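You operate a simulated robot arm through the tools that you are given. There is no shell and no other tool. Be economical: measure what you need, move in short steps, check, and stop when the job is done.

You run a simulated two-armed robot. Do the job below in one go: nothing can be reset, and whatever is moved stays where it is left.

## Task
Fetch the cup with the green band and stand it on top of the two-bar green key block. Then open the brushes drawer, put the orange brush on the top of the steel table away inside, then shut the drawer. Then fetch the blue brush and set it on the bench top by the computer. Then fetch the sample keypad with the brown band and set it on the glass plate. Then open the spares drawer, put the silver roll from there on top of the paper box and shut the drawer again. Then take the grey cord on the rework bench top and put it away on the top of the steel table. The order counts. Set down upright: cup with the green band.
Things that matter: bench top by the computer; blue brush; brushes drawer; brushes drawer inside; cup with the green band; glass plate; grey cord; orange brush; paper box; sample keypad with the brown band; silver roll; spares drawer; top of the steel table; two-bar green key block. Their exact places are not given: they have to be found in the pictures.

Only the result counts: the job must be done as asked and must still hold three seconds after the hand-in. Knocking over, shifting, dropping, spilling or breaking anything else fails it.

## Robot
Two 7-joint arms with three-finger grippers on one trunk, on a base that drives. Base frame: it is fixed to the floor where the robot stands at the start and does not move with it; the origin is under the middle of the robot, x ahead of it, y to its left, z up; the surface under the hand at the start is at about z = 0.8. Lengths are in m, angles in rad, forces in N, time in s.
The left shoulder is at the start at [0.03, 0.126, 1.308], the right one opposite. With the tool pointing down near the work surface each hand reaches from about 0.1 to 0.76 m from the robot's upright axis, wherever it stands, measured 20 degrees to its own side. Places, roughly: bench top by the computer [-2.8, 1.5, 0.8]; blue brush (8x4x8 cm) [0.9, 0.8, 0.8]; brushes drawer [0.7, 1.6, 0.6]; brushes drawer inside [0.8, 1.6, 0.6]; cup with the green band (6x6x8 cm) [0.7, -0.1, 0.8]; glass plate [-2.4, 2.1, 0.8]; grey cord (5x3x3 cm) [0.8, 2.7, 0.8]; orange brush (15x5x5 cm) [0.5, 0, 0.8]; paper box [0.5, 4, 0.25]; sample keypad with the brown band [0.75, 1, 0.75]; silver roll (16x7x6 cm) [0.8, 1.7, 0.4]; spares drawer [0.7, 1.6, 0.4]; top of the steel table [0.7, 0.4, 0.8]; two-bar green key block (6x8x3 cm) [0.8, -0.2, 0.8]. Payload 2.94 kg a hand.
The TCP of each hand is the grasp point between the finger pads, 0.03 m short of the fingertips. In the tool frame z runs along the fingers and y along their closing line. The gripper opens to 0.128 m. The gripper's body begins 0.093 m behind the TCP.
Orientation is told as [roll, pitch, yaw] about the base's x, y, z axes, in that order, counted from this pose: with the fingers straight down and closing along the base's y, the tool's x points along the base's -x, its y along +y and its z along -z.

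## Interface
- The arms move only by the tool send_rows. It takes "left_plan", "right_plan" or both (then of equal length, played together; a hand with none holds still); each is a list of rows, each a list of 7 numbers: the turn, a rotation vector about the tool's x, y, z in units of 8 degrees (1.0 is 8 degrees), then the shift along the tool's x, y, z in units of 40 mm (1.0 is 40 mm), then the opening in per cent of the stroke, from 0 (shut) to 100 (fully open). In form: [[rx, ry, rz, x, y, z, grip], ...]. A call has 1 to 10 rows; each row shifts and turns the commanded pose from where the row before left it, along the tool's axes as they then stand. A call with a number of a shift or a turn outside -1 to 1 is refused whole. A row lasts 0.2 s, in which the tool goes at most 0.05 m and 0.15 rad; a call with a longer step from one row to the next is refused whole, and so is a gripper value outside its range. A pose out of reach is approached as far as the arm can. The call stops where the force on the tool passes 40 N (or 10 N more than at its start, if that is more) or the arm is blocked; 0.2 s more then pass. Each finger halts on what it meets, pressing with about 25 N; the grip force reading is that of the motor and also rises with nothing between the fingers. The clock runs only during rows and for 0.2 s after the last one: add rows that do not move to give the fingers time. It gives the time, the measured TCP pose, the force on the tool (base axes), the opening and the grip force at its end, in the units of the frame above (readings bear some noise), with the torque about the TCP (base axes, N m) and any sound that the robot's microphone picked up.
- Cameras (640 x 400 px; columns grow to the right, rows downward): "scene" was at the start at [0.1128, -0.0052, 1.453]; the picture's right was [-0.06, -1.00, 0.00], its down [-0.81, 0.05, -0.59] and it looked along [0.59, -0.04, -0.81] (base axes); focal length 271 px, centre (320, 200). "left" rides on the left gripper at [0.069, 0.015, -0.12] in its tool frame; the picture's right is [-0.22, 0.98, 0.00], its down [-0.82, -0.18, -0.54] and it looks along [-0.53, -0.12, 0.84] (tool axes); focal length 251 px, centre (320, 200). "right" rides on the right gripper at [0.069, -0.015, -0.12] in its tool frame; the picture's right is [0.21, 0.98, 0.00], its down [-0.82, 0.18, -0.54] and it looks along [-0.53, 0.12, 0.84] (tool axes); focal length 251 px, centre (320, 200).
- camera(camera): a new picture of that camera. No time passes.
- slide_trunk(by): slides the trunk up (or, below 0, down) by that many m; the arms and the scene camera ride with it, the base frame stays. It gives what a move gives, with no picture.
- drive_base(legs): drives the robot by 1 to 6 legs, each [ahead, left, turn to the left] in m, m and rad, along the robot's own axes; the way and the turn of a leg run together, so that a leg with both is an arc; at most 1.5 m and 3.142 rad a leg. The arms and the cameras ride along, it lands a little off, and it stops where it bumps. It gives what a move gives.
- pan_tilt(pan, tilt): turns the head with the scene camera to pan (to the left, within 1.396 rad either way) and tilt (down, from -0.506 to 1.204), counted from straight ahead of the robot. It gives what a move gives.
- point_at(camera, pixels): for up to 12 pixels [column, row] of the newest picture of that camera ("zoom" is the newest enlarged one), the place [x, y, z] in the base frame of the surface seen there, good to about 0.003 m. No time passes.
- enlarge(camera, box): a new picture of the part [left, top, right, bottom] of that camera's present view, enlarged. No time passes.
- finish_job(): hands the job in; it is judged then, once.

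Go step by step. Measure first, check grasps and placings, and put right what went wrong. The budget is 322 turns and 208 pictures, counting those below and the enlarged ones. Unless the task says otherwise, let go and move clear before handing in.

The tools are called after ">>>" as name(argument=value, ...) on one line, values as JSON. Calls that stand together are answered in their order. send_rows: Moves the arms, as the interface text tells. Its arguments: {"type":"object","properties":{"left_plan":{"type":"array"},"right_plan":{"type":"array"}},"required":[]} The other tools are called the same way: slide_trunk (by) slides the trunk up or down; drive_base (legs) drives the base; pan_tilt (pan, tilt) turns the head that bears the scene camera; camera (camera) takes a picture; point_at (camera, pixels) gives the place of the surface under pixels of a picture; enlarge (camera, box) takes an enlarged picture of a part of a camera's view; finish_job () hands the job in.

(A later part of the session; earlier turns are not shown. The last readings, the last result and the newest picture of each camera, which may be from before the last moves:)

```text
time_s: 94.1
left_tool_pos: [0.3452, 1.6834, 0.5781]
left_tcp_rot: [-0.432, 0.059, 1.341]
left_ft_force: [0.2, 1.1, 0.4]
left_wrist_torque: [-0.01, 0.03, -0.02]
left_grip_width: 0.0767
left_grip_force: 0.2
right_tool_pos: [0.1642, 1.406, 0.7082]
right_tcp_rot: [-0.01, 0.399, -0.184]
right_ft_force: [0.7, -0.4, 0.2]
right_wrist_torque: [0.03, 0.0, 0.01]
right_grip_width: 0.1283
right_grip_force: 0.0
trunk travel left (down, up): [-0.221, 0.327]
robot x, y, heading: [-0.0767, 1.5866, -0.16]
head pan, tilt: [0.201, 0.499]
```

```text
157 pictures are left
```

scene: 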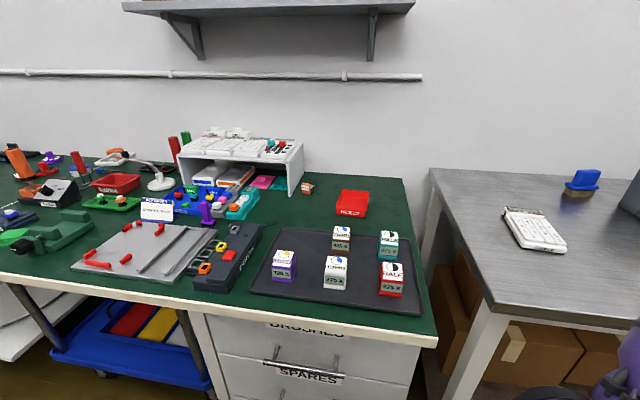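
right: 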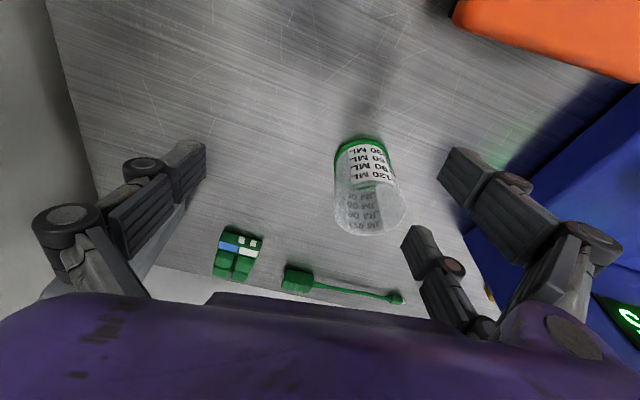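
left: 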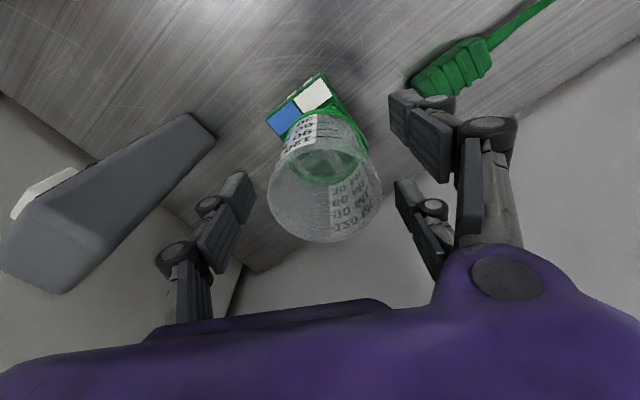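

Lowering the trunk also leaned the torso forward about 0.4 rad, changing the hand's pitch. The hand is low now (z 0.578); I continue tilting the fingers forward.

>>> send_rows(left_plan=[[0.95, 0, 0, 0, 0, 0, 60], [0.95, 0, 0, 0, 0, 0, 60], [0.95, 0, 0, 0, 0, 0, 60], [0.95, 0, 0, 0, 0, 0, 60], [0.95, 0, 0, 0, 0, 0, 60], [0.95, 0, 0, 0, 0, 0, 60], [0, 0, 0, 0, 0, 0, 60]])

>>> pan_tilt(pan=0.2, tilt=1.0)

>>> camera(camera="scene")

>>> camera(camera="left")

```text
time_s: 95.7
left_tool_pos: [0.3451, 1.6827, 0.5788]
left_tcp_rot: [-0.434, 0.06, 1.34]
left_ft_force: [-0.1, -0.4, -0.8]
left_wrist_torque: [-0.01, -0.03, -0.03]
left_grip_width: 0.0766
left_grip_force: 0.0
left hand out of reach, approached as far as the arm can: row 1, 2, 3, 4, 5, 6
right_tool_pos: [0.1645, 1.4046, 0.7084]
right_tcp_rot: [-0.009, 0.403, -0.182]
right_ft_force: [-0.7, -1.2, 1.0]
right_wrist_torque: [0.0, 0.0, 0.0]
right_grip_width: 0.1279
right_grip_force: 0.1
trunk travel left (down, up): [-0.221, 0.327]
robot x, y, heading: [-0.0749, 1.5897, -0.169]
head pan, tilt: [0.201, 0.499]
```

```text
time_s: 96.7
left_tool_pos: [0.3462, 1.6825, 0.5776]
left_tcp_rot: [-0.431, 0.06, 1.34]
left_ft_force: [-0.5, -0.8, -0.2]
left_wrist_torque: [-0.04, 0.0, -0.01]
left_grip_width: 0.077
left_grip_force: 0.1
right_tool_pos: [0.1657, 1.4047, 0.7081]
right_tcp_rot: [-0.008, 0.401, -0.181]
right_ft_force: [-0.3, -0.9, -0.2]
right_wrist_torque: [0.0, -0.01, 0.02]
right_grip_width: 0.1281
right_grip_force: 0.0
trunk travel left (down, up): [-0.221, 0.327]
robot x, y, heading: [-0.0735, 1.5906, -0.164]
head pan, tilt: [0.201, 1.0]
```

```text
156 pictures are left
```

scene: 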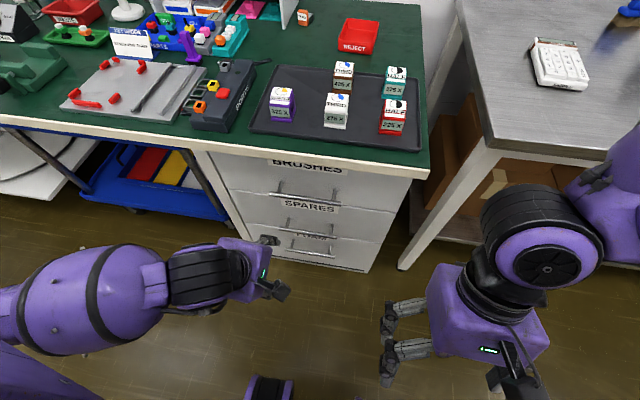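

```text
155 pictures are left
```

left: 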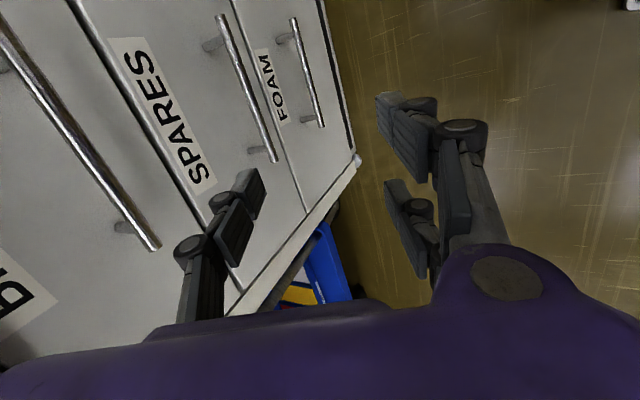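

The wrist limits the tilt in this orientation. I raise the trunk halfway to reduce the lean and see what tilt results.

>>> slide_trunk(by=0.15)

>>> send_rows(left_plan=[[0.95, 0, 0, 0, 0.5, 0, 60], [0.95, 0, 0, 0, 0.5, 0, 60], [0.95, 0, 0, 0, 0.5, 0, 60], [0.95, 0, 0, 0, 0, 0, 60], [0.95, 0, 0, 0, 0, 0, 60]])

```text
time_s: 98.4
left_tool_pos: [0.3455, 1.6822, 0.729]
left_tcp_rot: [-0.432, 0.059, 1.34]
left_ft_force: [-0.1, 0.0, 0.9]
left_wrist_torque: [0.03, 0.01, -0.01]
left_grip_width: 0.0768
left_grip_force: 0.1
right_tool_pos: [0.1634, 1.405, 0.8586]
right_tcp_rot: [-0.009, 0.4, -0.183]
right_ft_force: [-0.6, 0.9, -0.5]
right_wrist_torque: [0.01, 0.02, -0.03]
right_grip_width: 0.1279
right_grip_force: 0.0
trunk travel left (down, up): [-0.371, 0.177]
robot x, y, heading: [-0.0726, 1.5896, -0.162]
head pan, tilt: [0.201, 1.0]
```

```text
time_s: 99.6
left_tool_pos: [0.3484, 1.6998, 0.7281]
left_tcp_rot: [-0.496, 0.059, 1.341]
left_ft_force: [0.7, 0.6, -0.5]
left_wrist_torque: [0.02, 0.02, 0.01]
left_grip_width: 0.0768
left_grip_force: 0.0
left hand out of reach, approached as far as the arm can: row 1, 2, 3, 4, 5
right_tool_pos: [0.1652, 1.405, 0.8576]
right_tcp_rot: [-0.008, 0.401, -0.183]
right_ft_force: [0.3, 0.4, -0.1]
right_wrist_torque: [-0.01, -0.01, 0.0]
right_grip_width: 0.1281
right_grip_force: 0.0
trunk travel left (down, up): [-0.371, 0.177]
robot x, y, heading: [-0.074, 1.5816, -0.168]
head pan, tilt: [0.201, 1.0]
```

>>> slide_trunk(by=0.15)

>>> slide_trunk(by=-0.12)

```text
time_s: 101.3
left_tool_pos: [0.347, 1.6994, 0.8781]
left_tcp_rot: [-0.493, 0.06, 1.34]
left_ft_force: [-0.4, -0.2, 0.2]
left_wrist_torque: [-0.01, 0.02, -0.01]
left_grip_width: 0.0767
left_grip_force: 0.1
right_tool_pos: [0.1744, 1.4032, 1.0339]
right_tcp_rot: [-0.007, 0.303, -0.183]
right_ft_force: [0.4, -0.9, 0.5]
right_wrist_torque: [-0.01, 0.01, -0.03]
right_grip_width: 0.1278
right_grip_force: 0.0
trunk travel left (down, up): [-0.521, 0.027]
robot x, y, heading: [-0.0756, 1.586, -0.169]
head pan, tilt: [0.201, 1.0]
```

```text
time_s: 102.8
left_tool_pos: [0.3491, 1.7001, 0.7578]
left_tcp_rot: [-0.498, 0.058, 1.341]
left_ft_force: [-0.2, -0.2, -1.7]
left_wrist_torque: [-0.01, 0.0, 0.02]
left_grip_width: 0.0766
left_grip_force: 0.1
right_tool_pos: [0.1746, 1.403, 0.9155]
right_tcp_rot: [-0.005, 0.301, -0.184]
right_ft_force: [0.1, 0.1, 0.5]
right_wrist_torque: [-0.02, -0.02, 0.02]
right_grip_width: 0.1281
right_grip_force: 0.1
trunk travel left (down, up): [-0.401, 0.147]
robot x, y, heading: [-0.0746, 1.5881, -0.162]
head pan, tilt: [0.201, 1.0]
```

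I go for hooking instead: undo the tilt and the yaw of the left hand, close the fingers, and pitch forward.

>>> send_rows(left_plan=[[-0.9, 0, 0, 0, 0, 0, 0], [-0.9, 0, 0, 0, 0, 0, 0], [-0.9, 0, 0, 0, 0, 0, 0], [-0.87, 0, 0, 0, 0, 0, 0], [0, 0, 1, 0, 0, 0, 0], [0, 0, 1, 0, 0, 0, 0], [0, 0, 1, 0, 0, 0, 0], [0, 0, 1, 0, 0, 0, 0], [0, 0, 1, 0, 0, 0, 0], [0, 0, 1, 0, 0, 0, 0]])

>>> send_rows(left_plan=[[0, 0, 1, 0, 0, 0, 0], [0, 0, 1, 0, 0, 0, 0], [0, 0, 1, 0, 0, 0, 0], [0, 0, 1, 0, 0, 0, 0], [0, 0, 0.8, 0, 0, 0, 0], [0, -1, 0, 0, 0, 0, 0], [0, -1, 0, 0, 0, 0, 0], [0, -1, 0, 0, 0, 0, 0], [0, -1, 0, 0, 0, 0, 0], [0, -1, 0, 0, 0, 0, 0]])

```text
time_s: 105.0
left_tool_pos: [0.3473, 1.7003, 0.7578]
left_tcp_rot: [-0.042, 0.042, 0.499]
left_ft_force: [0.2, -0.2, 0.9]
left_wrist_torque: [0.02, 0.01, 0.01]
left_grip_width: 0.0
left_grip_force: 2.9
right_tool_pos: [0.174, 1.4044, 0.9159]
right_tcp_rot: [-0.006, 0.299, -0.184]
right_ft_force: [0.1, 0.2, 0.0]
right_wrist_torque: [0.01, 0.02, -0.01]
right_grip_width: 0.1279
right_grip_force: 0.1
trunk travel left (down, up): [-0.401, 0.147]
robot x, y, heading: [-0.0772, 1.5919, -0.169]
head pan, tilt: [0.201, 1.0]
```

```text
time_s: 107.2
left_tool_pos: [0.3477, 1.7001, 0.7589]
left_tcp_rot: [-0.067, -0.484, -0.139]
left_ft_force: [-0.3, 0.2, -0.3]
left_wrist_torque: [-0.01, 0.01, 0.01]
left_grip_width: 0.0
left_grip_force: 3.0
left hand out of reach, approached as far as the arm can: row 9, 10
right_tool_pos: [0.1748, 1.4026, 0.9147]
right_tcp_rot: [-0.007, 0.298, -0.184]
right_ft_force: [-0.1, -0.5, -1.3]
right_wrist_torque: [0.04, -0.04, -0.01]
right_grip_width: 0.1281
right_grip_force: 0.0
trunk travel left (down, up): [-0.401, 0.147]
robot x, y, heading: [-0.0741, 1.5879, -0.163]
head pan, tilt: [0.201, 1.0]
```

Only 28° of pitch here. With the arm more extended more tilt should be possible, so I back the base 0.2 m and extend the hand, testing more pitch.

>>> drive_base(legs=[[-0.2, 0, 0]])

>>> send_rows(left_plan=[[-0.48, 0, 0, -0.85, 0, 0.45, 0], [0, 0, 0, -0.85, 0, 0.45, 0], [0, 0, 0, -0.85, 0, 0.45, 0], [0, 0, 0, -0.85, 0, 0.45, 0], [0, 0, 0, -0.85, 0, 0.45, 0], [0, -1, 0, 0, 0, 0, 0], [0, -1, 0, 0, 0, 0, 0], [0, -1, 0, 0, 0, 0, 0], [0, 0, 0, 0, 0, 0, 0]])

```text
time_s: 108.8
left_tool_pos: [0.1522, 1.7317, 0.7601]
left_tcp_rot: [-0.065, -0.484, -0.137]
left_ft_force: [-0.3, 0.6, 0.8]
left_wrist_torque: [0.01, 0.01, -0.02]
left_grip_width: 0.0002
left_grip_force: 3.4
right_tool_pos: [-0.0219, 1.4353, 0.916]
right_tcp_rot: [-0.008, 0.3, -0.184]
right_ft_force: [-0.3, 0.7, -0.3]
right_wrist_torque: [0.03, -0.03, -0.01]
right_grip_width: 0.128
right_grip_force: 0.0
trunk travel left (down, up): [-0.401, 0.147]
robot x, y, heading: [-0.2731, 1.6199, -0.167]
head pan, tilt: [0.201, 1.0]
```

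```text
time_s: 110.8
left_tool_pos: [0.3441, 1.7029, 0.7576]
left_tcp_rot: [-0.002, -0.693, -0.14]
left_ft_force: [0.9, -0.6, -0.1]
left_wrist_torque: [-0.02, -0.01, 0.0]
left_grip_width: 0.0
left_grip_force: 3.2
left hand out of reach, approached as far as the arm can: row 7, 8
right_tool_pos: [-0.0201, 1.4348, 0.9162]
right_tcp_rot: [-0.008, 0.301, -0.186]
right_ft_force: [-0.4, 0.2, 0.2]
right_wrist_torque: [-0.01, -0.01, 0.0]
right_grip_width: 0.1283
right_grip_force: 0.1
trunk travel left (down, up): [-0.401, 0.147]
robot x, y, heading: [-0.267, 1.62, -0.168]
head pan, tilt: [0.201, 1.0]
```

More extension gives 40° tilt. Now I roll the hand about its finger axis by 90° so that the fingers can pinch the bar.

>>> send_rows(left_plan=[[0, 0, -1, 0, 0, 0, 40], [0, 0, -1, 0, 0, 0, 40], [0, 0, -1, 0, 0, 0, 40], [0, 0, -1, 0, 0, 0, 40], [0, 0, -1, 0, 0, 0, 40], [0, 0, -1, 0, 0, 0, 40], [0, 0, -1, 0, 0, 0, 40], [0, 0, -1, 0, 0, 0, 40], [0, 0, -1, 0, 0, 0, 40], [0, 0, -1, 0, 0, 0, 40]])

>>> send_rows(left_plan=[[0, 0, -1, 0, 0, 0, 40], [0, 0, -0.4, 0, 0, 0, 40], [0, 0, 0, 0, 0, 0, 40]])

>>> camera(camera="left")

>>> camera(camera="scene")

```text
time_s: 113.0
left_tool_pos: [0.3434, 1.7039, 0.7582]
left_tcp_rot: [-0.684, -0.111, 1.299]
left_ft_force: [0.2, 0.8, 0.3]
left_wrist_torque: [0.01, 0.0, 0.02]
left_grip_width: 0.0512
left_grip_force: 0.1
right_tool_pos: [-0.0211, 1.4362, 0.9158]
right_tcp_rot: [-0.006, 0.301, -0.185]
right_ft_force: [-0.3, -0.3, 0.3]
right_wrist_torque: [-0.02, -0.01, 0.02]
right_grip_width: 0.1279
right_grip_force: 0.0
trunk travel left (down, up): [-0.401, 0.147]
robot x, y, heading: [-0.2706, 1.6174, -0.164]
head pan, tilt: [0.201, 1.0]
```

```text
time_s: 113.8
left_tool_pos: [0.3446, 1.7044, 0.7577]
left_tcp_rot: [-0.69, 0.015, 1.448]
left_ft_force: [-0.5, 0.3, -0.7]
left_wrist_torque: [-0.01, 0.01, 0.0]
left_grip_width: 0.0511
left_grip_force: 0.0
right_tool_pos: [-0.0218, 1.4354, 0.9153]
right_tcp_rot: [-0.009, 0.3, -0.185]
right_ft_force: [-0.6, 0.2, 0.4]
right_wrist_torque: [0.01, 0.04, -0.01]
right_grip_width: 0.1278
right_grip_force: 0.0
trunk travel left (down, up): [-0.401, 0.147]
robot x, y, heading: [-0.2716, 1.62, -0.168]
head pan, tilt: [0.201, 1.0]
```

```text
154 pictures are left
```

left: 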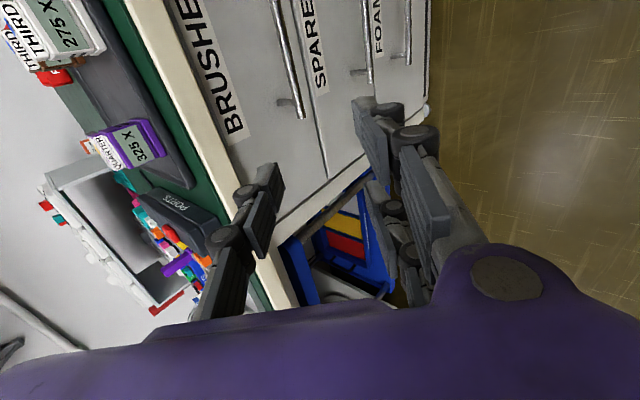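

```text
153 pictures are left
```

scene: 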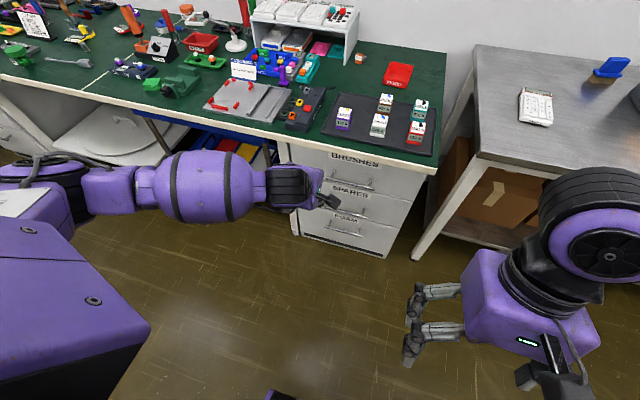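

The hand is tilted 40° forward with closing in the vertical plane. I measure the bar again in this close view.

>>> enlarge(camera="left", box=[200, 0, 420, 140])

>>> point_at(camera="zoom", pixels=[[240, 100], [268, 200], [295, 310], [230, 70], [210, 200], [240, 300], [150, 300], [100, 250]])

```text
2.86 times, centred on (310, 70) of left
```

zoom: 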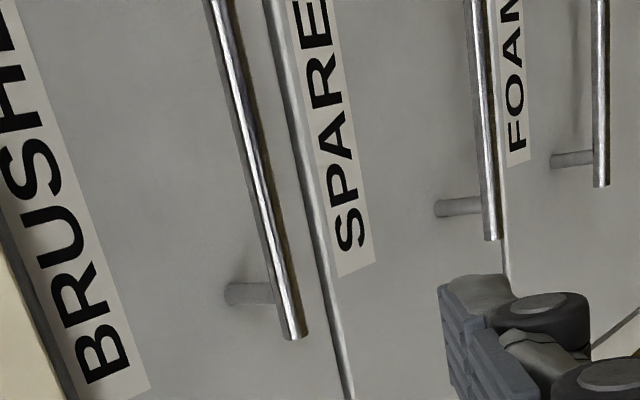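

```text
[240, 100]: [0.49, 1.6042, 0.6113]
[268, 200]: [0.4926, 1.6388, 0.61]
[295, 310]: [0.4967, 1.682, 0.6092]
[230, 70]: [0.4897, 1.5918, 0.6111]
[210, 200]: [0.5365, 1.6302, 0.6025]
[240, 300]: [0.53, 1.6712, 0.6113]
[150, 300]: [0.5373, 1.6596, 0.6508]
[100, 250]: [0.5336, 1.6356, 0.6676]
```

Bar centre ≈ (0.491,1.607,0.611). Move to the pre-pinch point.

>>> send_rows(left_plan=[[0, 0, 0, 0.494, -0.168, 0.723, 32], [0, 0, 0, 0.494, -0.168, 0.723, 32], [0, 0, 0, 0.494, -0.168, 0.723, 32], [0, 0, 0, 0.494, -0.168, 0.723, 32], [0, 0, 0, 0, 0, 0, 32]])

>>> camera(camera="left")

>>> enlarge(camera="scene", box=[240, 100, 460, 260])

```text
time_s: 115.0
left_tool_pos: [0.4323, 1.6146, 0.6856]
left_tcp_rot: [-0.692, 0.015, 1.448]
left_ft_force: [-0.8, 0.6, 0.6]
left_wrist_torque: [-0.01, -0.01, -0.02]
left_grip_width: 0.0409
left_grip_force: 0.1
right_tool_pos: [-0.0218, 1.4352, 0.9152]
right_tcp_rot: [-0.005, 0.301, -0.184]
right_ft_force: [0.5, 0.8, -0.1]
right_wrist_torque: [-0.03, -0.02, 0.01]
right_grip_width: 0.1281
right_grip_force: 0.1
trunk travel left (down, up): [-0.401, 0.147]
robot x, y, heading: [-0.2718, 1.6196, -0.169]
head pan, tilt: [0.201, 1.0]
```

```text
151 pictures are left
```

left: 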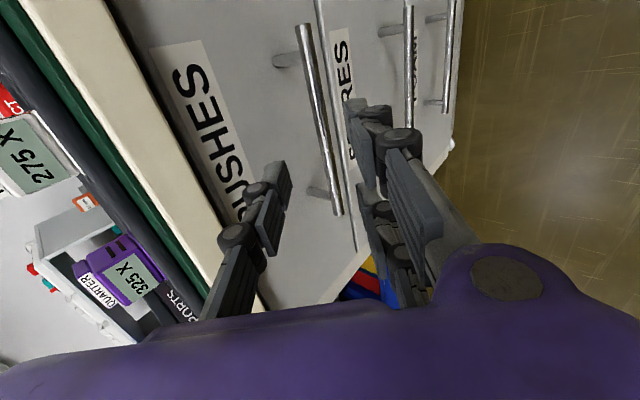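

```text
2.50 times, centred on (350, 180) of scene
```

zoom: 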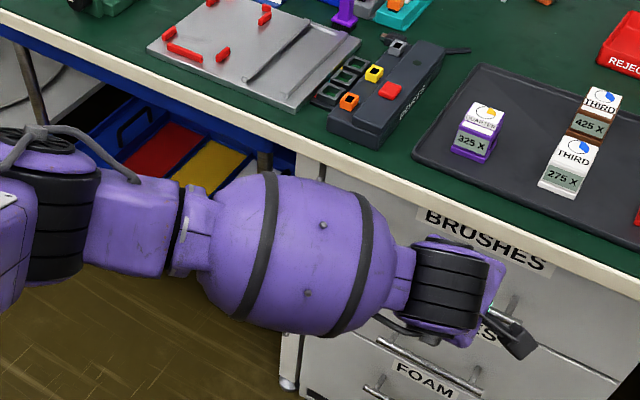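

>>> send_rows(left_plan=[[0, 0, 0, 0, 0.02, 0.65, 32], [0, 0, 0, 0, 0.02, 0.65, 32], [0, 0, 0, 0, 0, 0.62, 32], [0, 0, 0, 0, 0, 0, 32]])

>>> camera(camera="left")

```text
time_s: 116.0
left_tool_pos: [0.4738, 1.6051, 0.6264]
left_tcp_rot: [-0.691, 0.015, 1.449]
left_ft_force: [-1.1, 1.3, 0.5]
left_wrist_torque: [-0.03, 0.0, 0.02]
left_grip_width: 0.0409
left_grip_force: 0.1
right_tool_pos: [-0.0211, 1.4355, 0.9149]
right_tcp_rot: [-0.007, 0.299, -0.185]
right_ft_force: [0.3, -0.4, -0.2]
right_wrist_torque: [-0.01, -0.03, -0.01]
right_grip_width: 0.1281
right_grip_force: 0.1
trunk travel left (down, up): [-0.401, 0.147]
robot x, y, heading: [-0.2717, 1.6203, -0.171]
head pan, tilt: [0.201, 1.0]
```

```text
149 pictures are left
```

left: 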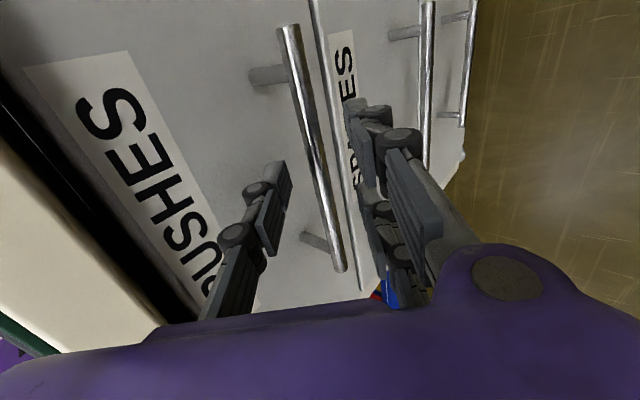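

The bar is between the fingers at column ~320. I close on it.

>>> send_rows(left_plan=[[0, 0, 0, 0, 0, 0, 15], [0, 0, 0, 0, 0, 0, 0], [0, 0, 0, 0, 0, 0, 0], [0, 0, 0, 0, 0, 0, 0]])

>>> camera(camera="left")

```text
time_s: 117.0
left_tool_pos: [0.4752, 1.6044, 0.6267]
left_tcp_rot: [-0.692, 0.011, 1.446]
left_ft_force: [1.1, 0.4, 1.5]
left_wrist_torque: [1.1, -0.15, -1.56]
left_grip_width: 0.0124
left_grip_force: 39.1
right_tool_pos: [-0.0215, 1.4343, 0.9153]
right_tcp_rot: [-0.008, 0.301, -0.185]
right_ft_force: [0.1, 0.8, -0.6]
right_wrist_torque: [-0.01, 0.03, -0.02]
right_grip_width: 0.128
right_grip_force: 0.1
trunk travel left (down, up): [-0.401, 0.147]
robot x, y, heading: [-0.2698, 1.6176, -0.169]
head pan, tilt: [0.201, 1.0]
```

```text
148 pictures are left
```

left: 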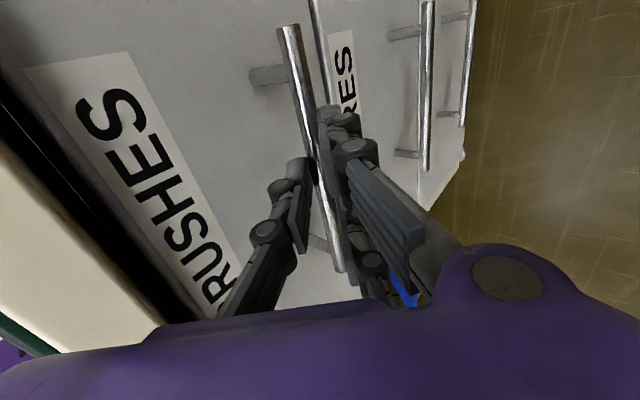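

The bar is gripped (0.0124). I pull the drawer open by driving backward 0.25.

>>> drive_base(legs=[[-0.25, 0, 0]])

>>> camera(camera="scene")

```text
time_s: 118.9
left_tool_pos: [0.222, 1.6395, 0.6272]
left_tcp_rot: [-0.691, 0.015, 1.438]
left_ft_force: [-3.1, -22.6, -5.2]
left_wrist_torque: [0.68, -0.03, -1.67]
left_grip_width: 0.012
left_grip_force: 38.7
right_tool_pos: [-0.2724, 1.4755, 0.9148]
right_tcp_rot: [-0.006, 0.3, -0.19]
right_ft_force: [0.1, 0.8, -0.9]
right_wrist_torque: [0.0, -0.03, 0.01]
right_grip_width: 0.1281
right_grip_force: 0.1
trunk travel left (down, up): [-0.401, 0.147]
robot x, y, heading: [-0.5181, 1.6603, -0.173]
head pan, tilt: [0.201, 1.0]
```

```text
147 pictures are left
```

scene: 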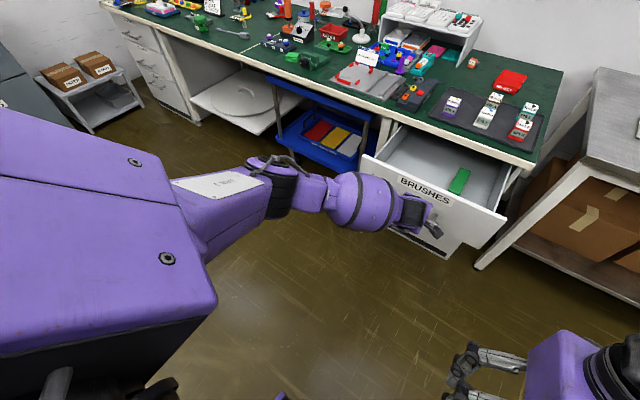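

The drawer is open by 0.25, with a green brush already inside. I release the handle, retreat along the finger axis and zoom in on the drawer inside.

>>> send_rows(left_plan=[[0, 0, 0, 0, 0, 0, 15], [0, 0, 0, 0, 0, 0, 35], [0, 0, 0, 0, 0, 0, 35], [0, 0, 0, 0, 0, -0.7, 35], [0, 0, 0, 0, 0, -0.9, 35], [0, 0, 0, 0, 0, -0.9, 35], [0, 0, 0, 0, 0, 0, 35]])

>>> enlarge(camera="scene", box=[350, 100, 560, 270])

>>> point_at(camera="zoom", pixels=[[60, 165], [200, 220], [340, 310], [420, 340], [200, 150], [330, 215], [340, 180], [360, 210], [260, 200], [380, 270], [450, 250], [110, 110]])

```text
time_s: 120.5
left_tool_pos: [0.1602, 1.6508, 0.7048]
left_tcp_rot: [-0.692, 0.017, 1.438]
left_ft_force: [-0.3, -0.3, 0.1]
left_wrist_torque: [-0.05, 0.01, -0.01]
left_grip_width: 0.045
left_grip_force: 0.1
right_tool_pos: [-0.2708, 1.4769, 0.9157]
right_tcp_rot: [-0.007, 0.301, -0.191]
right_ft_force: [-0.1, 0.5, 0.5]
right_wrist_torque: [-0.01, 0.02, 0.0]
right_grip_width: 0.1279
right_grip_force: 0.2
trunk travel left (down, up): [-0.401, 0.147]
robot x, y, heading: [-0.519, 1.6625, -0.17]
head pan, tilt: [0.201, 1.0]
```

```text
2.35 times, centred on (455, 185) of scene
```

zoom: 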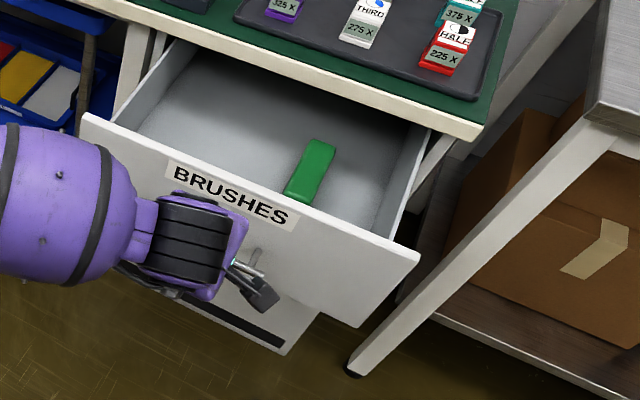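

```text
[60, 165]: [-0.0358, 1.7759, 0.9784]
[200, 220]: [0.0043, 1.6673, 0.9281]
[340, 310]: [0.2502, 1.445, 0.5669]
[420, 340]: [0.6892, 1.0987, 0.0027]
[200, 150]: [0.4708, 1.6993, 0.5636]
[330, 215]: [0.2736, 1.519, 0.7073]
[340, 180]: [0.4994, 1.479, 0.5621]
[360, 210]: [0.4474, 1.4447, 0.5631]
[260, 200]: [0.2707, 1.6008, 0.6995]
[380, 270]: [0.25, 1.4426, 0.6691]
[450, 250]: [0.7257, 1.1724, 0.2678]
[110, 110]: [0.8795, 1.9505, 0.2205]
```

Drawer bottom is z≈0.563 and front top z≈0.707; there is free room left of the green brush. Now I restore hands to tool-down, raise the trunk and drive back to the steel table for the orange brush.

>>> send_rows(left_plan=[[-0.9, 0, 0, 0, 0, -0.5, 100], [-0.9, 0, 0, 0, 0, -0.5, 100], [-0.9, 0, 0, 0, 0, -0.5, 100], [-0.9, 0, 0, 0, 0, -0.5, 100], [-0.9, 0, 0, 0, 0, -0.5, 100], [-0.4, 0, 0, 0, 0, 0, 100], [0, 0, 0, 0, 0, 0, 100]], right_plan=[[0, -0.72, 0, 0, 0, 0, 100], [0, -0.72, 0, 0, 0, 0, 100], [0, -0.72, 0, 0, 0, 0, 100], [0, 0, 0, 0, 0, 0, 100], [0, 0, 0, 0, 0, 0, 100], [0, 0, 0, 0, 0, 0, 100], [0, 0, 0, 0, 0, 0, 100]])

>>> slide_trunk(by=0.12)

>>> drive_base(legs=[[0, 0, 0.17], [0, -1.45, 0]])

>>> pan_tilt(pan=0.0, tilt=0.6)

>>> camera(camera="scene")

```text
time_s: 122.1
left_tool_pos: [0.1196, 1.6574, 0.7931]
left_tcp_rot: [-0.008, 0.02, 1.437]
left_ft_force: [0.2, -0.2, -0.4]
left_wrist_torque: [0.03, 0.02, -0.01]
left_grip_width: 0.128
left_grip_force: 0.0
right_tool_pos: [-0.2715, 1.4773, 0.9156]
right_tcp_rot: [-0.008, 0.249, -0.19]
right_ft_force: [0.0, 0.8, 0.1]
right_wrist_torque: [0.03, -0.01, 0.02]
right_grip_width: 0.128
right_grip_force: 0.1
right hand out of reach, approached as far as the arm can: row 1, 2, 3
trunk travel left (down, up): [-0.401, 0.147]
robot x, y, heading: [-0.5223, 1.6634, -0.169]
head pan, tilt: [0.201, 1.0]
```

```text
time_s: 123.6
left_tool_pos: [0.1183, 1.6579, 0.9119]
left_tcp_rot: [-0.007, 0.017, 1.438]
left_ft_force: [0.1, -0.8, 0.5]
left_wrist_torque: [0.03, -0.03, 0.03]
left_grip_width: 0.1278
left_grip_force: 0.1
right_tool_pos: [-0.2712, 1.4769, 1.034]
right_tcp_rot: [-0.007, 0.252, -0.191]
right_ft_force: [-0.2, 0.4, -0.5]
right_wrist_torque: [-0.03, 0.04, 0.01]
right_grip_width: 0.1281
right_grip_force: 0.1
trunk travel left (down, up): [-0.521, 0.027]
robot x, y, heading: [-0.5233, 1.6625, -0.176]
head pan, tilt: [0.201, 1.0]
```

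```text
time_s: 136.8
left_tool_pos: [0.1113, 0.3527, 0.9133]
left_tcp_rot: [-0.009, 0.018, 1.612]
left_ft_force: [1.2, 0.1, -0.1]
left_wrist_torque: [0.01, 0.03, 0.0]
left_grip_width: 0.1277
left_grip_force: 0.1
right_tool_pos: [-0.2432, 0.1075, 1.0343]
right_tcp_rot: [-0.007, 0.249, -0.017]
right_ft_force: [0.4, -0.1, 0.2]
right_wrist_torque: [0.0, -0.04, 0.01]
right_grip_width: 0.1282
right_grip_force: 0.0
trunk travel left (down, up): [-0.521, 0.027]
robot x, y, heading: [-0.5196, 0.2497, -0.0]
head pan, tilt: [0.201, 1.0]
```

```text
time_s: 137.7
left_tool_pos: [0.1119, 0.3533, 0.9109]
left_tcp_rot: [-0.009, 0.021, 1.611]
left_ft_force: [-0.5, 0.7, 0.4]
left_wrist_torque: [0.02, 0.01, -0.01]
left_grip_width: 0.1278
left_grip_force: 0.1
right_tool_pos: [-0.243, 0.1074, 1.0363]
right_tcp_rot: [-0.006, 0.249, -0.017]
right_ft_force: [-0.2, -0.2, 0.3]
right_wrist_torque: [0.02, 0.0, -0.03]
right_grip_width: 0.128
right_grip_force: 0.1
trunk travel left (down, up): [-0.521, 0.027]
robot x, y, heading: [-0.5163, 0.2507, -0.002]
head pan, tilt: [0.0, 0.6]
```

```text
145 pictures are left
```

scene: 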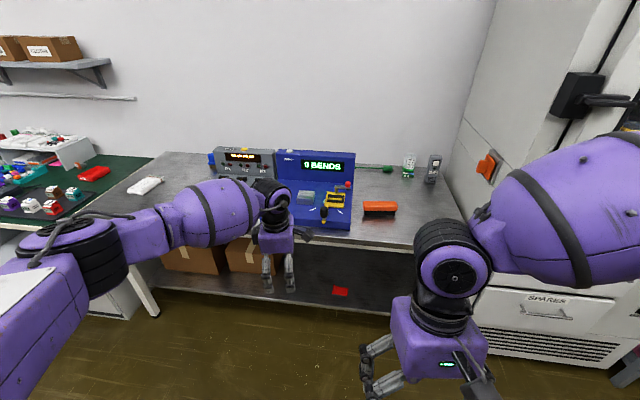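

The cup still stands. I raise the left hand and drive up to the orange brush (pixel (380,208)).

>>> send_rows(left_plan=[[0, 0, 0, 0, 0, -1, 100], [0, 0, 0, 0, 0, -1, 100], [0, 0, 0, 0, 0, -1, 100], [0, 0, 0, 0, 0, 0, 100]])

>>> drive_base(legs=[[0.2, -0.28, 0], [0.22, 0, 0]])

>>> pan_tilt(pan=0.0, tilt=0.9)

>>> camera(camera="scene")

>>> camera(camera="left")

```text
time_s: 138.7
left_tool_pos: [0.1101, 0.3549, 1.0315]
left_tcp_rot: [-0.006, 0.017, 1.611]
left_ft_force: [-0.5, 0.4, -0.2]
left_wrist_torque: [0.01, 0.04, 0.02]
left_grip_width: 0.1278
left_grip_force: 0.1
right_tool_pos: [-0.2434, 0.1089, 1.0343]
right_tcp_rot: [-0.007, 0.25, -0.018]
right_ft_force: [0.6, -0.5, 0.1]
right_wrist_torque: [-0.03, 0.01, -0.02]
right_grip_width: 0.128
right_grip_force: 0.0
trunk travel left (down, up): [-0.521, 0.027]
robot x, y, heading: [-0.5194, 0.2511, 0.001]
head pan, tilt: [0.0, 0.6]
```

```text
time_s: 143.0
left_tool_pos: [0.5312, 0.0707, 1.0321]
left_tcp_rot: [-0.009, 0.019, 1.604]
left_ft_force: [0.0, 0.1, -0.7]
left_wrist_torque: [0.01, 0.02, -0.01]
left_grip_width: 0.128
left_grip_force: 0.0
right_tool_pos: [0.1771, -0.1731, 1.0361]
right_tcp_rot: [-0.005, 0.247, -0.025]
right_ft_force: [-1.6, 0.0, 0.3]
right_wrist_torque: [0.01, -0.01, 0.0]
right_grip_width: 0.1279
right_grip_force: 0.2
trunk travel left (down, up): [-0.521, 0.027]
robot x, y, heading: [-0.0957, -0.0307, -0.009]
head pan, tilt: [0.0, 0.6]
```

```text
time_s: 143.8
left_tool_pos: [0.5324, 0.0714, 1.0315]
left_tcp_rot: [-0.008, 0.019, 1.604]
left_ft_force: [0.0, 0.4, 0.6]
left_wrist_torque: [0.0, -0.03, 0.02]
left_grip_width: 0.128
left_grip_force: 0.1
right_tool_pos: [0.1793, -0.1727, 1.0351]
right_tcp_rot: [-0.007, 0.251, -0.025]
right_ft_force: [0.4, -0.1, -0.1]
right_wrist_torque: [0.01, 0.01, 0.03]
right_grip_width: 0.1282
right_grip_force: 0.1
trunk travel left (down, up): [-0.521, 0.027]
robot x, y, heading: [-0.0963, -0.0359, -0.009]
head pan, tilt: [0.0, 0.901]
```

```text
144 pictures are left
```

scene: 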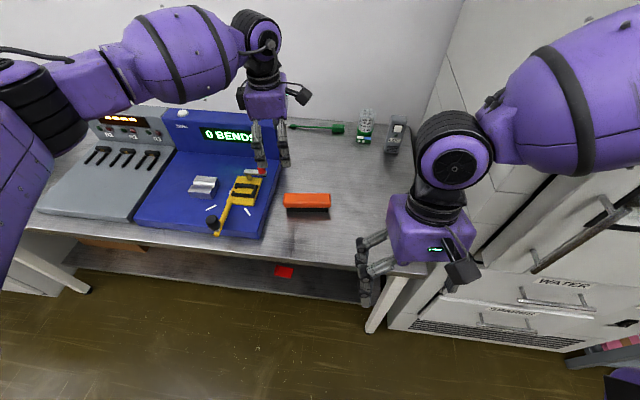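

```text
143 pictures are left
```

left: 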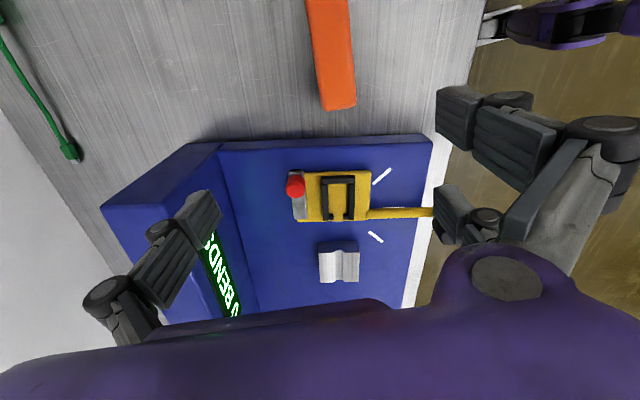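

>>> enlarge(camera="scene", box=[270, 170, 350, 230])

>>> point_at(camera="zoom", pixels=[[120, 190], [475, 190], [120, 280], [475, 275], [300, 235], [300, 190], [300, 275], [300, 320]])

```text
6.67 times, centred on (310, 200) of scene
```

zoom: 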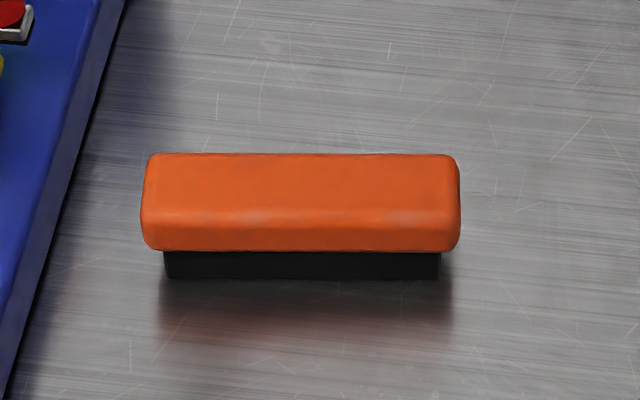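

```text
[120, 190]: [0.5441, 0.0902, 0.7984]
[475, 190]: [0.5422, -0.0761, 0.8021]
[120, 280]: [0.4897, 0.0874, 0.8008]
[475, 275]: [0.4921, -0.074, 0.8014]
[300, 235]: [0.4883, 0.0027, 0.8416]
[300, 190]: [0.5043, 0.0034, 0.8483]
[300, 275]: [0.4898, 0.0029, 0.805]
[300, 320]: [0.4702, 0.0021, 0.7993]
```

Brush centre ≈ (0.512,0.003), top 0.848, aligned along y. I move over it and lower to 0.95 first.

>>> send_rows(left_plan=[[0, 0, 0, 0.56, 0.18, 0.67, 100], [0, 0, 0, 0.56, 0.18, 0.67, 100], [0, 0, 0, 0.56, 0.18, 0.67, 100], [0, 0, 0, 0, 0, 0, 100]])

>>> camera(camera="left")

>>> point_at(camera="left", pixels=[[320, 120], [345, 120], [300, 120], [320, 60], [335, 180]])

```text
time_s: 144.8
left_tool_pos: [0.5136, 0.0025, 0.9544]
left_tcp_rot: [-0.008, 0.019, 1.605]
left_ft_force: [-0.9, 1.3, -0.2]
left_wrist_torque: [-0.03, -0.02, -0.03]
left_grip_width: 0.1279
left_grip_force: 0.1
right_tool_pos: [0.1775, -0.1725, 1.0361]
right_tcp_rot: [-0.008, 0.249, -0.023]
right_ft_force: [-0.3, -0.6, 0.1]
right_wrist_torque: [-0.01, -0.02, 0.02]
right_grip_width: 0.1279
right_grip_force: 0.0
trunk travel left (down, up): [-0.521, 0.027]
robot x, y, heading: [-0.0985, -0.0345, -0.005]
head pan, tilt: [0.0, 0.901]
```

```text
141 pictures are left
```

left: 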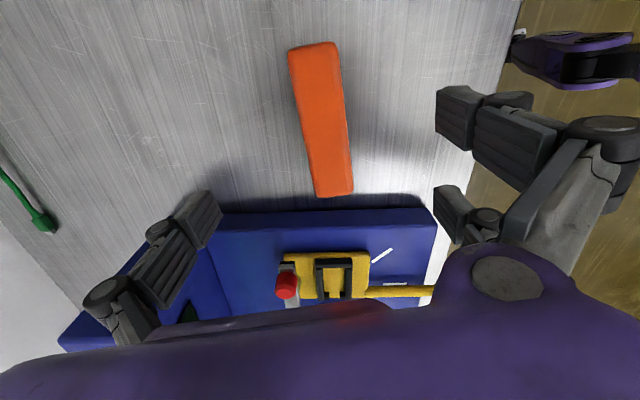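

```text
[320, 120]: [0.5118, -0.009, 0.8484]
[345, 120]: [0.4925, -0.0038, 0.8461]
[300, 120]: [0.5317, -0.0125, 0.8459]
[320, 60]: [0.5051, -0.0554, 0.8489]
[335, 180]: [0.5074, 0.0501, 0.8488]
```

>>> send_rows(left_plan=[[0, 0, 0, 0, 0, 0.97, 100], [0, 0, 0, 0, 0, 0.97, 100], [0, 0, 0, 0, 0, 0.9, 100], [0, 0, 0, 0, 0, 0, 60], [0, 0, 0, 0, 0, 0, 30], [0, 0, 0, 0, 0, 0, 20], [0, 0, 0, 0, 0, 0, 20], [0, 0, 0, 0, 0, 0, 20]])

>>> camera(camera="left")

```text
time_s: 146.6
left_tool_pos: [0.514, 0.0019, 0.8387]
left_tcp_rot: [-0.009, 0.02, 1.604]
left_ft_force: [0.2, -0.9, 0.1]
left_wrist_torque: [-0.02, 0.01, -0.02]
left_grip_width: 0.0408
left_grip_force: 24.9
right_tool_pos: [0.1784, -0.1723, 1.0349]
right_tcp_rot: [-0.008, 0.248, -0.024]
right_ft_force: [0.4, -1.0, 0.0]
right_wrist_torque: [0.01, 0.02, 0.0]
right_grip_width: 0.1279
right_grip_force: 0.0
trunk travel left (down, up): [-0.521, 0.027]
robot x, y, heading: [-0.0973, -0.0287, -0.003]
head pan, tilt: [0.0, 0.901]
```

```text
140 pictures are left
```

left: 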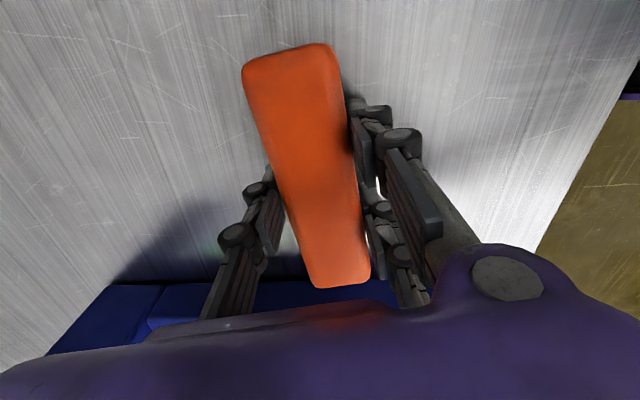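

The brush is held (0.041). I lift it and drive back, left, and up to the open drawer.

>>> send_rows(left_plan=[[0, 0, 0, 0, 0, -0.8, 20], [0, 0, 0, 0, 0, -1, 20], [0, 0, 0, 0, 0, -1, 20], [0, 0, 0, 0, 0, -1, 20], [0, 0, 0, 0, 0, -1, 20], [0, 0, 0, 0, 0, 0, 20]])

>>> drive_base(legs=[[-0.42, 0, 0], [0, 1.5, 0], [0, 0.25, -0.17]])

>>> pan_tilt(pan=0.0, tilt=0.8)

>>> camera(camera="scene")

```text
time_s: 148.0
left_tool_pos: [0.5139, 0.0041, 1.0296]
left_tcp_rot: [-0.007, 0.019, 1.604]
left_ft_force: [-0.2, 0.1, -0.5]
left_wrist_torque: [-0.03, 0.01, 0.02]
left_grip_width: 0.0407
left_grip_force: 25.4
right_tool_pos: [0.1782, -0.1741, 1.0341]
right_tcp_rot: [-0.007, 0.251, -0.025]
right_ft_force: [-0.5, 0.0, -0.4]
right_wrist_torque: [0.01, 0.0, -0.03]
right_grip_width: 0.1279
right_grip_force: 0.1
trunk travel left (down, up): [-0.521, 0.027]
robot x, y, heading: [-0.0985, -0.0293, -0.007]
head pan, tilt: [0.0, 0.901]
```

```text
time_s: 166.1
left_tool_pos: [0.166, 1.6568, 1.0303]
left_tcp_rot: [-0.008, 0.02, 1.4]
left_ft_force: [0.1, -1.2, -0.5]
left_wrist_torque: [0.01, 0.02, 0.01]
left_grip_width: 0.0407
left_grip_force: 25.4
right_tool_pos: [-0.199, 1.5512, 1.0351]
right_tcp_rot: [-0.006, 0.249, -0.227]
right_ft_force: [-0.8, 0.4, -0.8]
right_wrist_torque: [0.0, -0.01, -0.02]
right_grip_width: 0.1284
right_grip_force: 0.0
trunk travel left (down, up): [-0.521, 0.027]
robot x, y, heading: [-0.4402, 1.7497, -0.208]
head pan, tilt: [0.0, 0.901]
```

```text
time_s: 166.8
left_tool_pos: [0.1656, 1.6572, 1.0305]
left_tcp_rot: [-0.007, 0.021, 1.402]
left_ft_force: [0.0, -0.3, -0.6]
left_wrist_torque: [-0.06, 0.02, 0.03]
left_grip_width: 0.0405
left_grip_force: 25.1
right_tool_pos: [-0.199, 1.5511, 1.0359]
right_tcp_rot: [-0.008, 0.25, -0.227]
right_ft_force: [0.2, 0.5, 0.4]
right_wrist_torque: [0.02, 0.01, -0.01]
right_grip_width: 0.1281
right_grip_force: 0.0
trunk travel left (down, up): [-0.521, 0.027]
robot x, y, heading: [-0.4412, 1.7449, -0.209]
head pan, tilt: [0.0, 0.799]
```

```text
139 pictures are left
```

scene: 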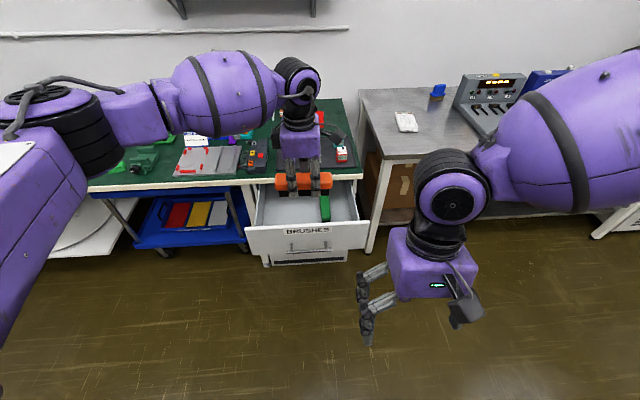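

I drive so that the brush is above the left part of the drawer, then lower the trunk.

>>> drive_base(legs=[[0.21, 0.055, 0.03]])

>>> slide_trunk(by=-0.25)

>>> camera(camera="scene")

>>> camera(camera="left")

```text
time_s: 168.4
left_tool_pos: [0.3822, 1.6879, 1.0304]
left_tcp_rot: [-0.008, 0.021, 1.43]
left_ft_force: [-1.1, 0.3, -1.1]
left_wrist_torque: [0.0, 0.01, 0.0]
left_grip_width: 0.0406
left_grip_force: 24.9
right_tool_pos: [0.0221, 1.5724, 1.0355]
right_tcp_rot: [-0.008, 0.249, -0.201]
right_ft_force: [0.5, 0.5, 0.7]
right_wrist_torque: [0.01, 0.01, -0.01]
right_grip_width: 0.128
right_grip_force: 0.0
trunk travel left (down, up): [-0.521, 0.027]
robot x, y, heading: [-0.2254, 1.7611, -0.184]
head pan, tilt: [0.0, 0.799]
```

```text
time_s: 171.0
left_tool_pos: [0.3836, 1.6875, 0.7798]
left_tcp_rot: [-0.009, 0.018, 1.427]
left_ft_force: [0.8, -0.1, -1.4]
left_wrist_torque: [0.01, 0.0, -0.03]
left_grip_width: 0.0407
left_grip_force: 24.8
right_tool_pos: [0.0085, 1.5749, 0.7695]
right_tcp_rot: [-0.009, 0.368, -0.201]
right_ft_force: [-0.7, -0.6, -0.2]
right_wrist_torque: [-0.01, 0.01, -0.02]
right_grip_width: 0.1281
right_grip_force: 0.1
trunk travel left (down, up): [-0.271, 0.277]
robot x, y, heading: [-0.225, 1.7616, -0.181]
head pan, tilt: [0.0, 0.799]
```

```text
138 pictures are left
```

scene: 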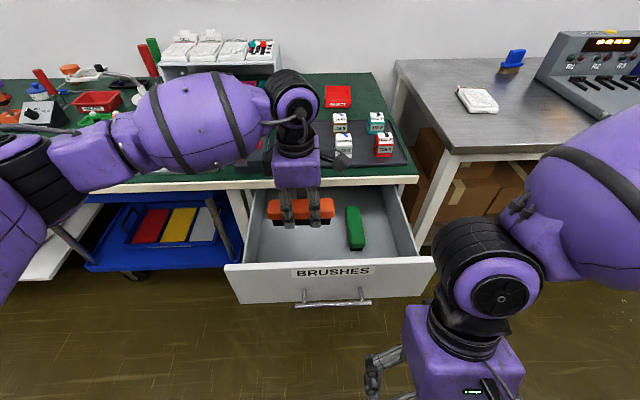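

```text
137 pictures are left
```

left: 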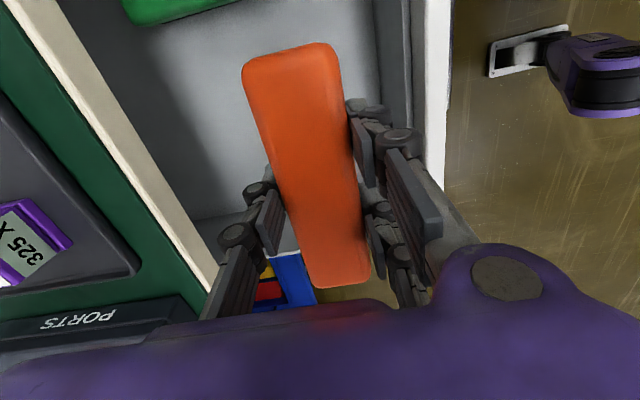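

>>> point_at(camera="scene", pixels=[[253, 225], [249, 240], [265, 235], [258, 250], [405, 230], [395, 235], [300, 262], [300, 253], [355, 215], [348, 245], [290, 240], [230, 268]])

```text
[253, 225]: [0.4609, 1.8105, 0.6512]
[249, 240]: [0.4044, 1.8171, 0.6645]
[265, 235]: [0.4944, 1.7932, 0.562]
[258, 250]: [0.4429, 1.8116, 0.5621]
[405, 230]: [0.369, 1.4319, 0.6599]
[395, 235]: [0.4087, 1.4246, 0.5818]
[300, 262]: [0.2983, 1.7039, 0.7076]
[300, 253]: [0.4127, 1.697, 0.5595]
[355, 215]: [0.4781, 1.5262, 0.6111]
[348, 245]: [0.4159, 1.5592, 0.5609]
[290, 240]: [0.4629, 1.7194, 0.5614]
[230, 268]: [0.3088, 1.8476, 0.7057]
```

There is room (left wall y≈1.81). I shift 15 mm deeper and lower the brush to the drawer floor.

>>> send_rows(left_plan=[[0, 0, 0, 0, -0.38, 0.6, 20], [0, 0, 0, 0, 0, 0.9, 20], [0, 0, 0, 0, 0, 0.9, 20], [0, 0, 0, 0, 0, 0.9, 20], [0, 0, 0, 0, 0, 0.8, 20], [0, 0, 0, 0, 0, 0, 20]])

>>> camera(camera="scene")

```text
time_s: 172.4
left_tool_pos: [0.3981, 1.6812, 0.6168]
left_tcp_rot: [-0.009, 0.019, 1.429]
left_ft_force: [0.5, -0.3, -0.9]
left_wrist_torque: [0.01, -0.04, 0.01]
left_grip_width: 0.0407
left_grip_force: 24.8
right_tool_pos: [0.0094, 1.5742, 0.7693]
right_tcp_rot: [-0.009, 0.37, -0.201]
right_ft_force: [-0.4, -0.3, -0.5]
right_wrist_torque: [0.01, 0.0, -0.01]
right_grip_width: 0.1282
right_grip_force: 0.0
trunk travel left (down, up): [-0.271, 0.277]
robot x, y, heading: [-0.2211, 1.7587, -0.186]
head pan, tilt: [0.0, 0.799]
```

```text
136 pictures are left
```

scene: 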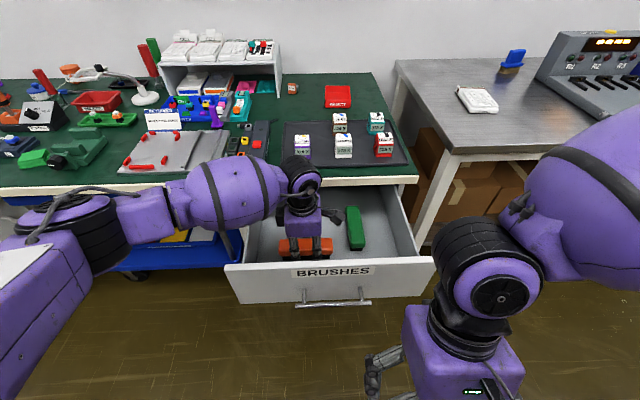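

>>> send_rows(left_plan=[[0, 0, 0, 0, 0, 0.33, 20], [0, 0, 0, 0, 0, 0, 20], [0, 0, 0, 0, 0, 0, 36], [0, 0, 0, 0, 0, 0, 48], [0, 0, 0, 0, 0, 0, 55], [0, 0, 0, 0, 0, -0.8, 55], [0, 0, 0, 0, 0, -0.9, 55], [0, 0, 0, 0, 0, -0.9, 55], [0, 0, 0, 0, 0, -0.9, 55], [0, 0, 0, 0, 0, -0.9, 55]])

>>> camera(camera="scene")

>>> camera(camera="left")

```text
time_s: 174.6
left_tool_pos: [0.3993, 1.6828, 0.7773]
left_tcp_rot: [-0.006, 0.02, 1.427]
left_ft_force: [0.2, 0.1, 0.1]
left_wrist_torque: [0.0, -0.02, -0.01]
left_grip_width: 0.0703
left_grip_force: 0.0
right_tool_pos: [0.0091, 1.5749, 0.7699]
right_tcp_rot: [-0.008, 0.368, -0.201]
right_ft_force: [-0.8, 0.1, -0.6]
right_wrist_torque: [0.01, 0.02, -0.06]
right_grip_width: 0.1281
right_grip_force: 0.1
trunk travel left (down, up): [-0.271, 0.277]
robot x, y, heading: [-0.2262, 1.7576, -0.184]
head pan, tilt: [0.0, 0.799]
```

```text
135 pictures are left
```

scene: 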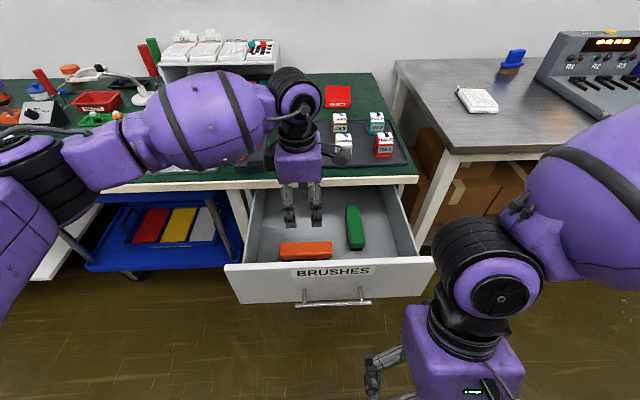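

```text
134 pictures are left
```

left: 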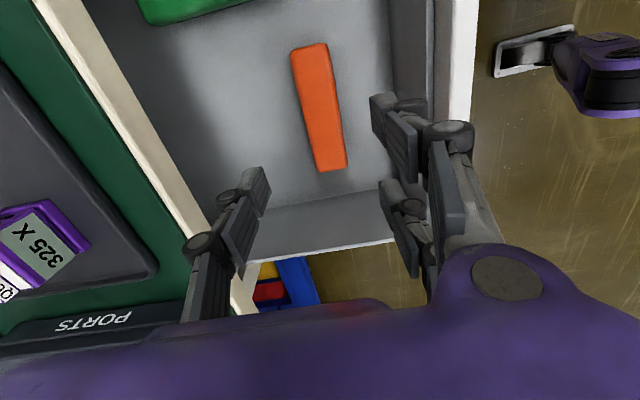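

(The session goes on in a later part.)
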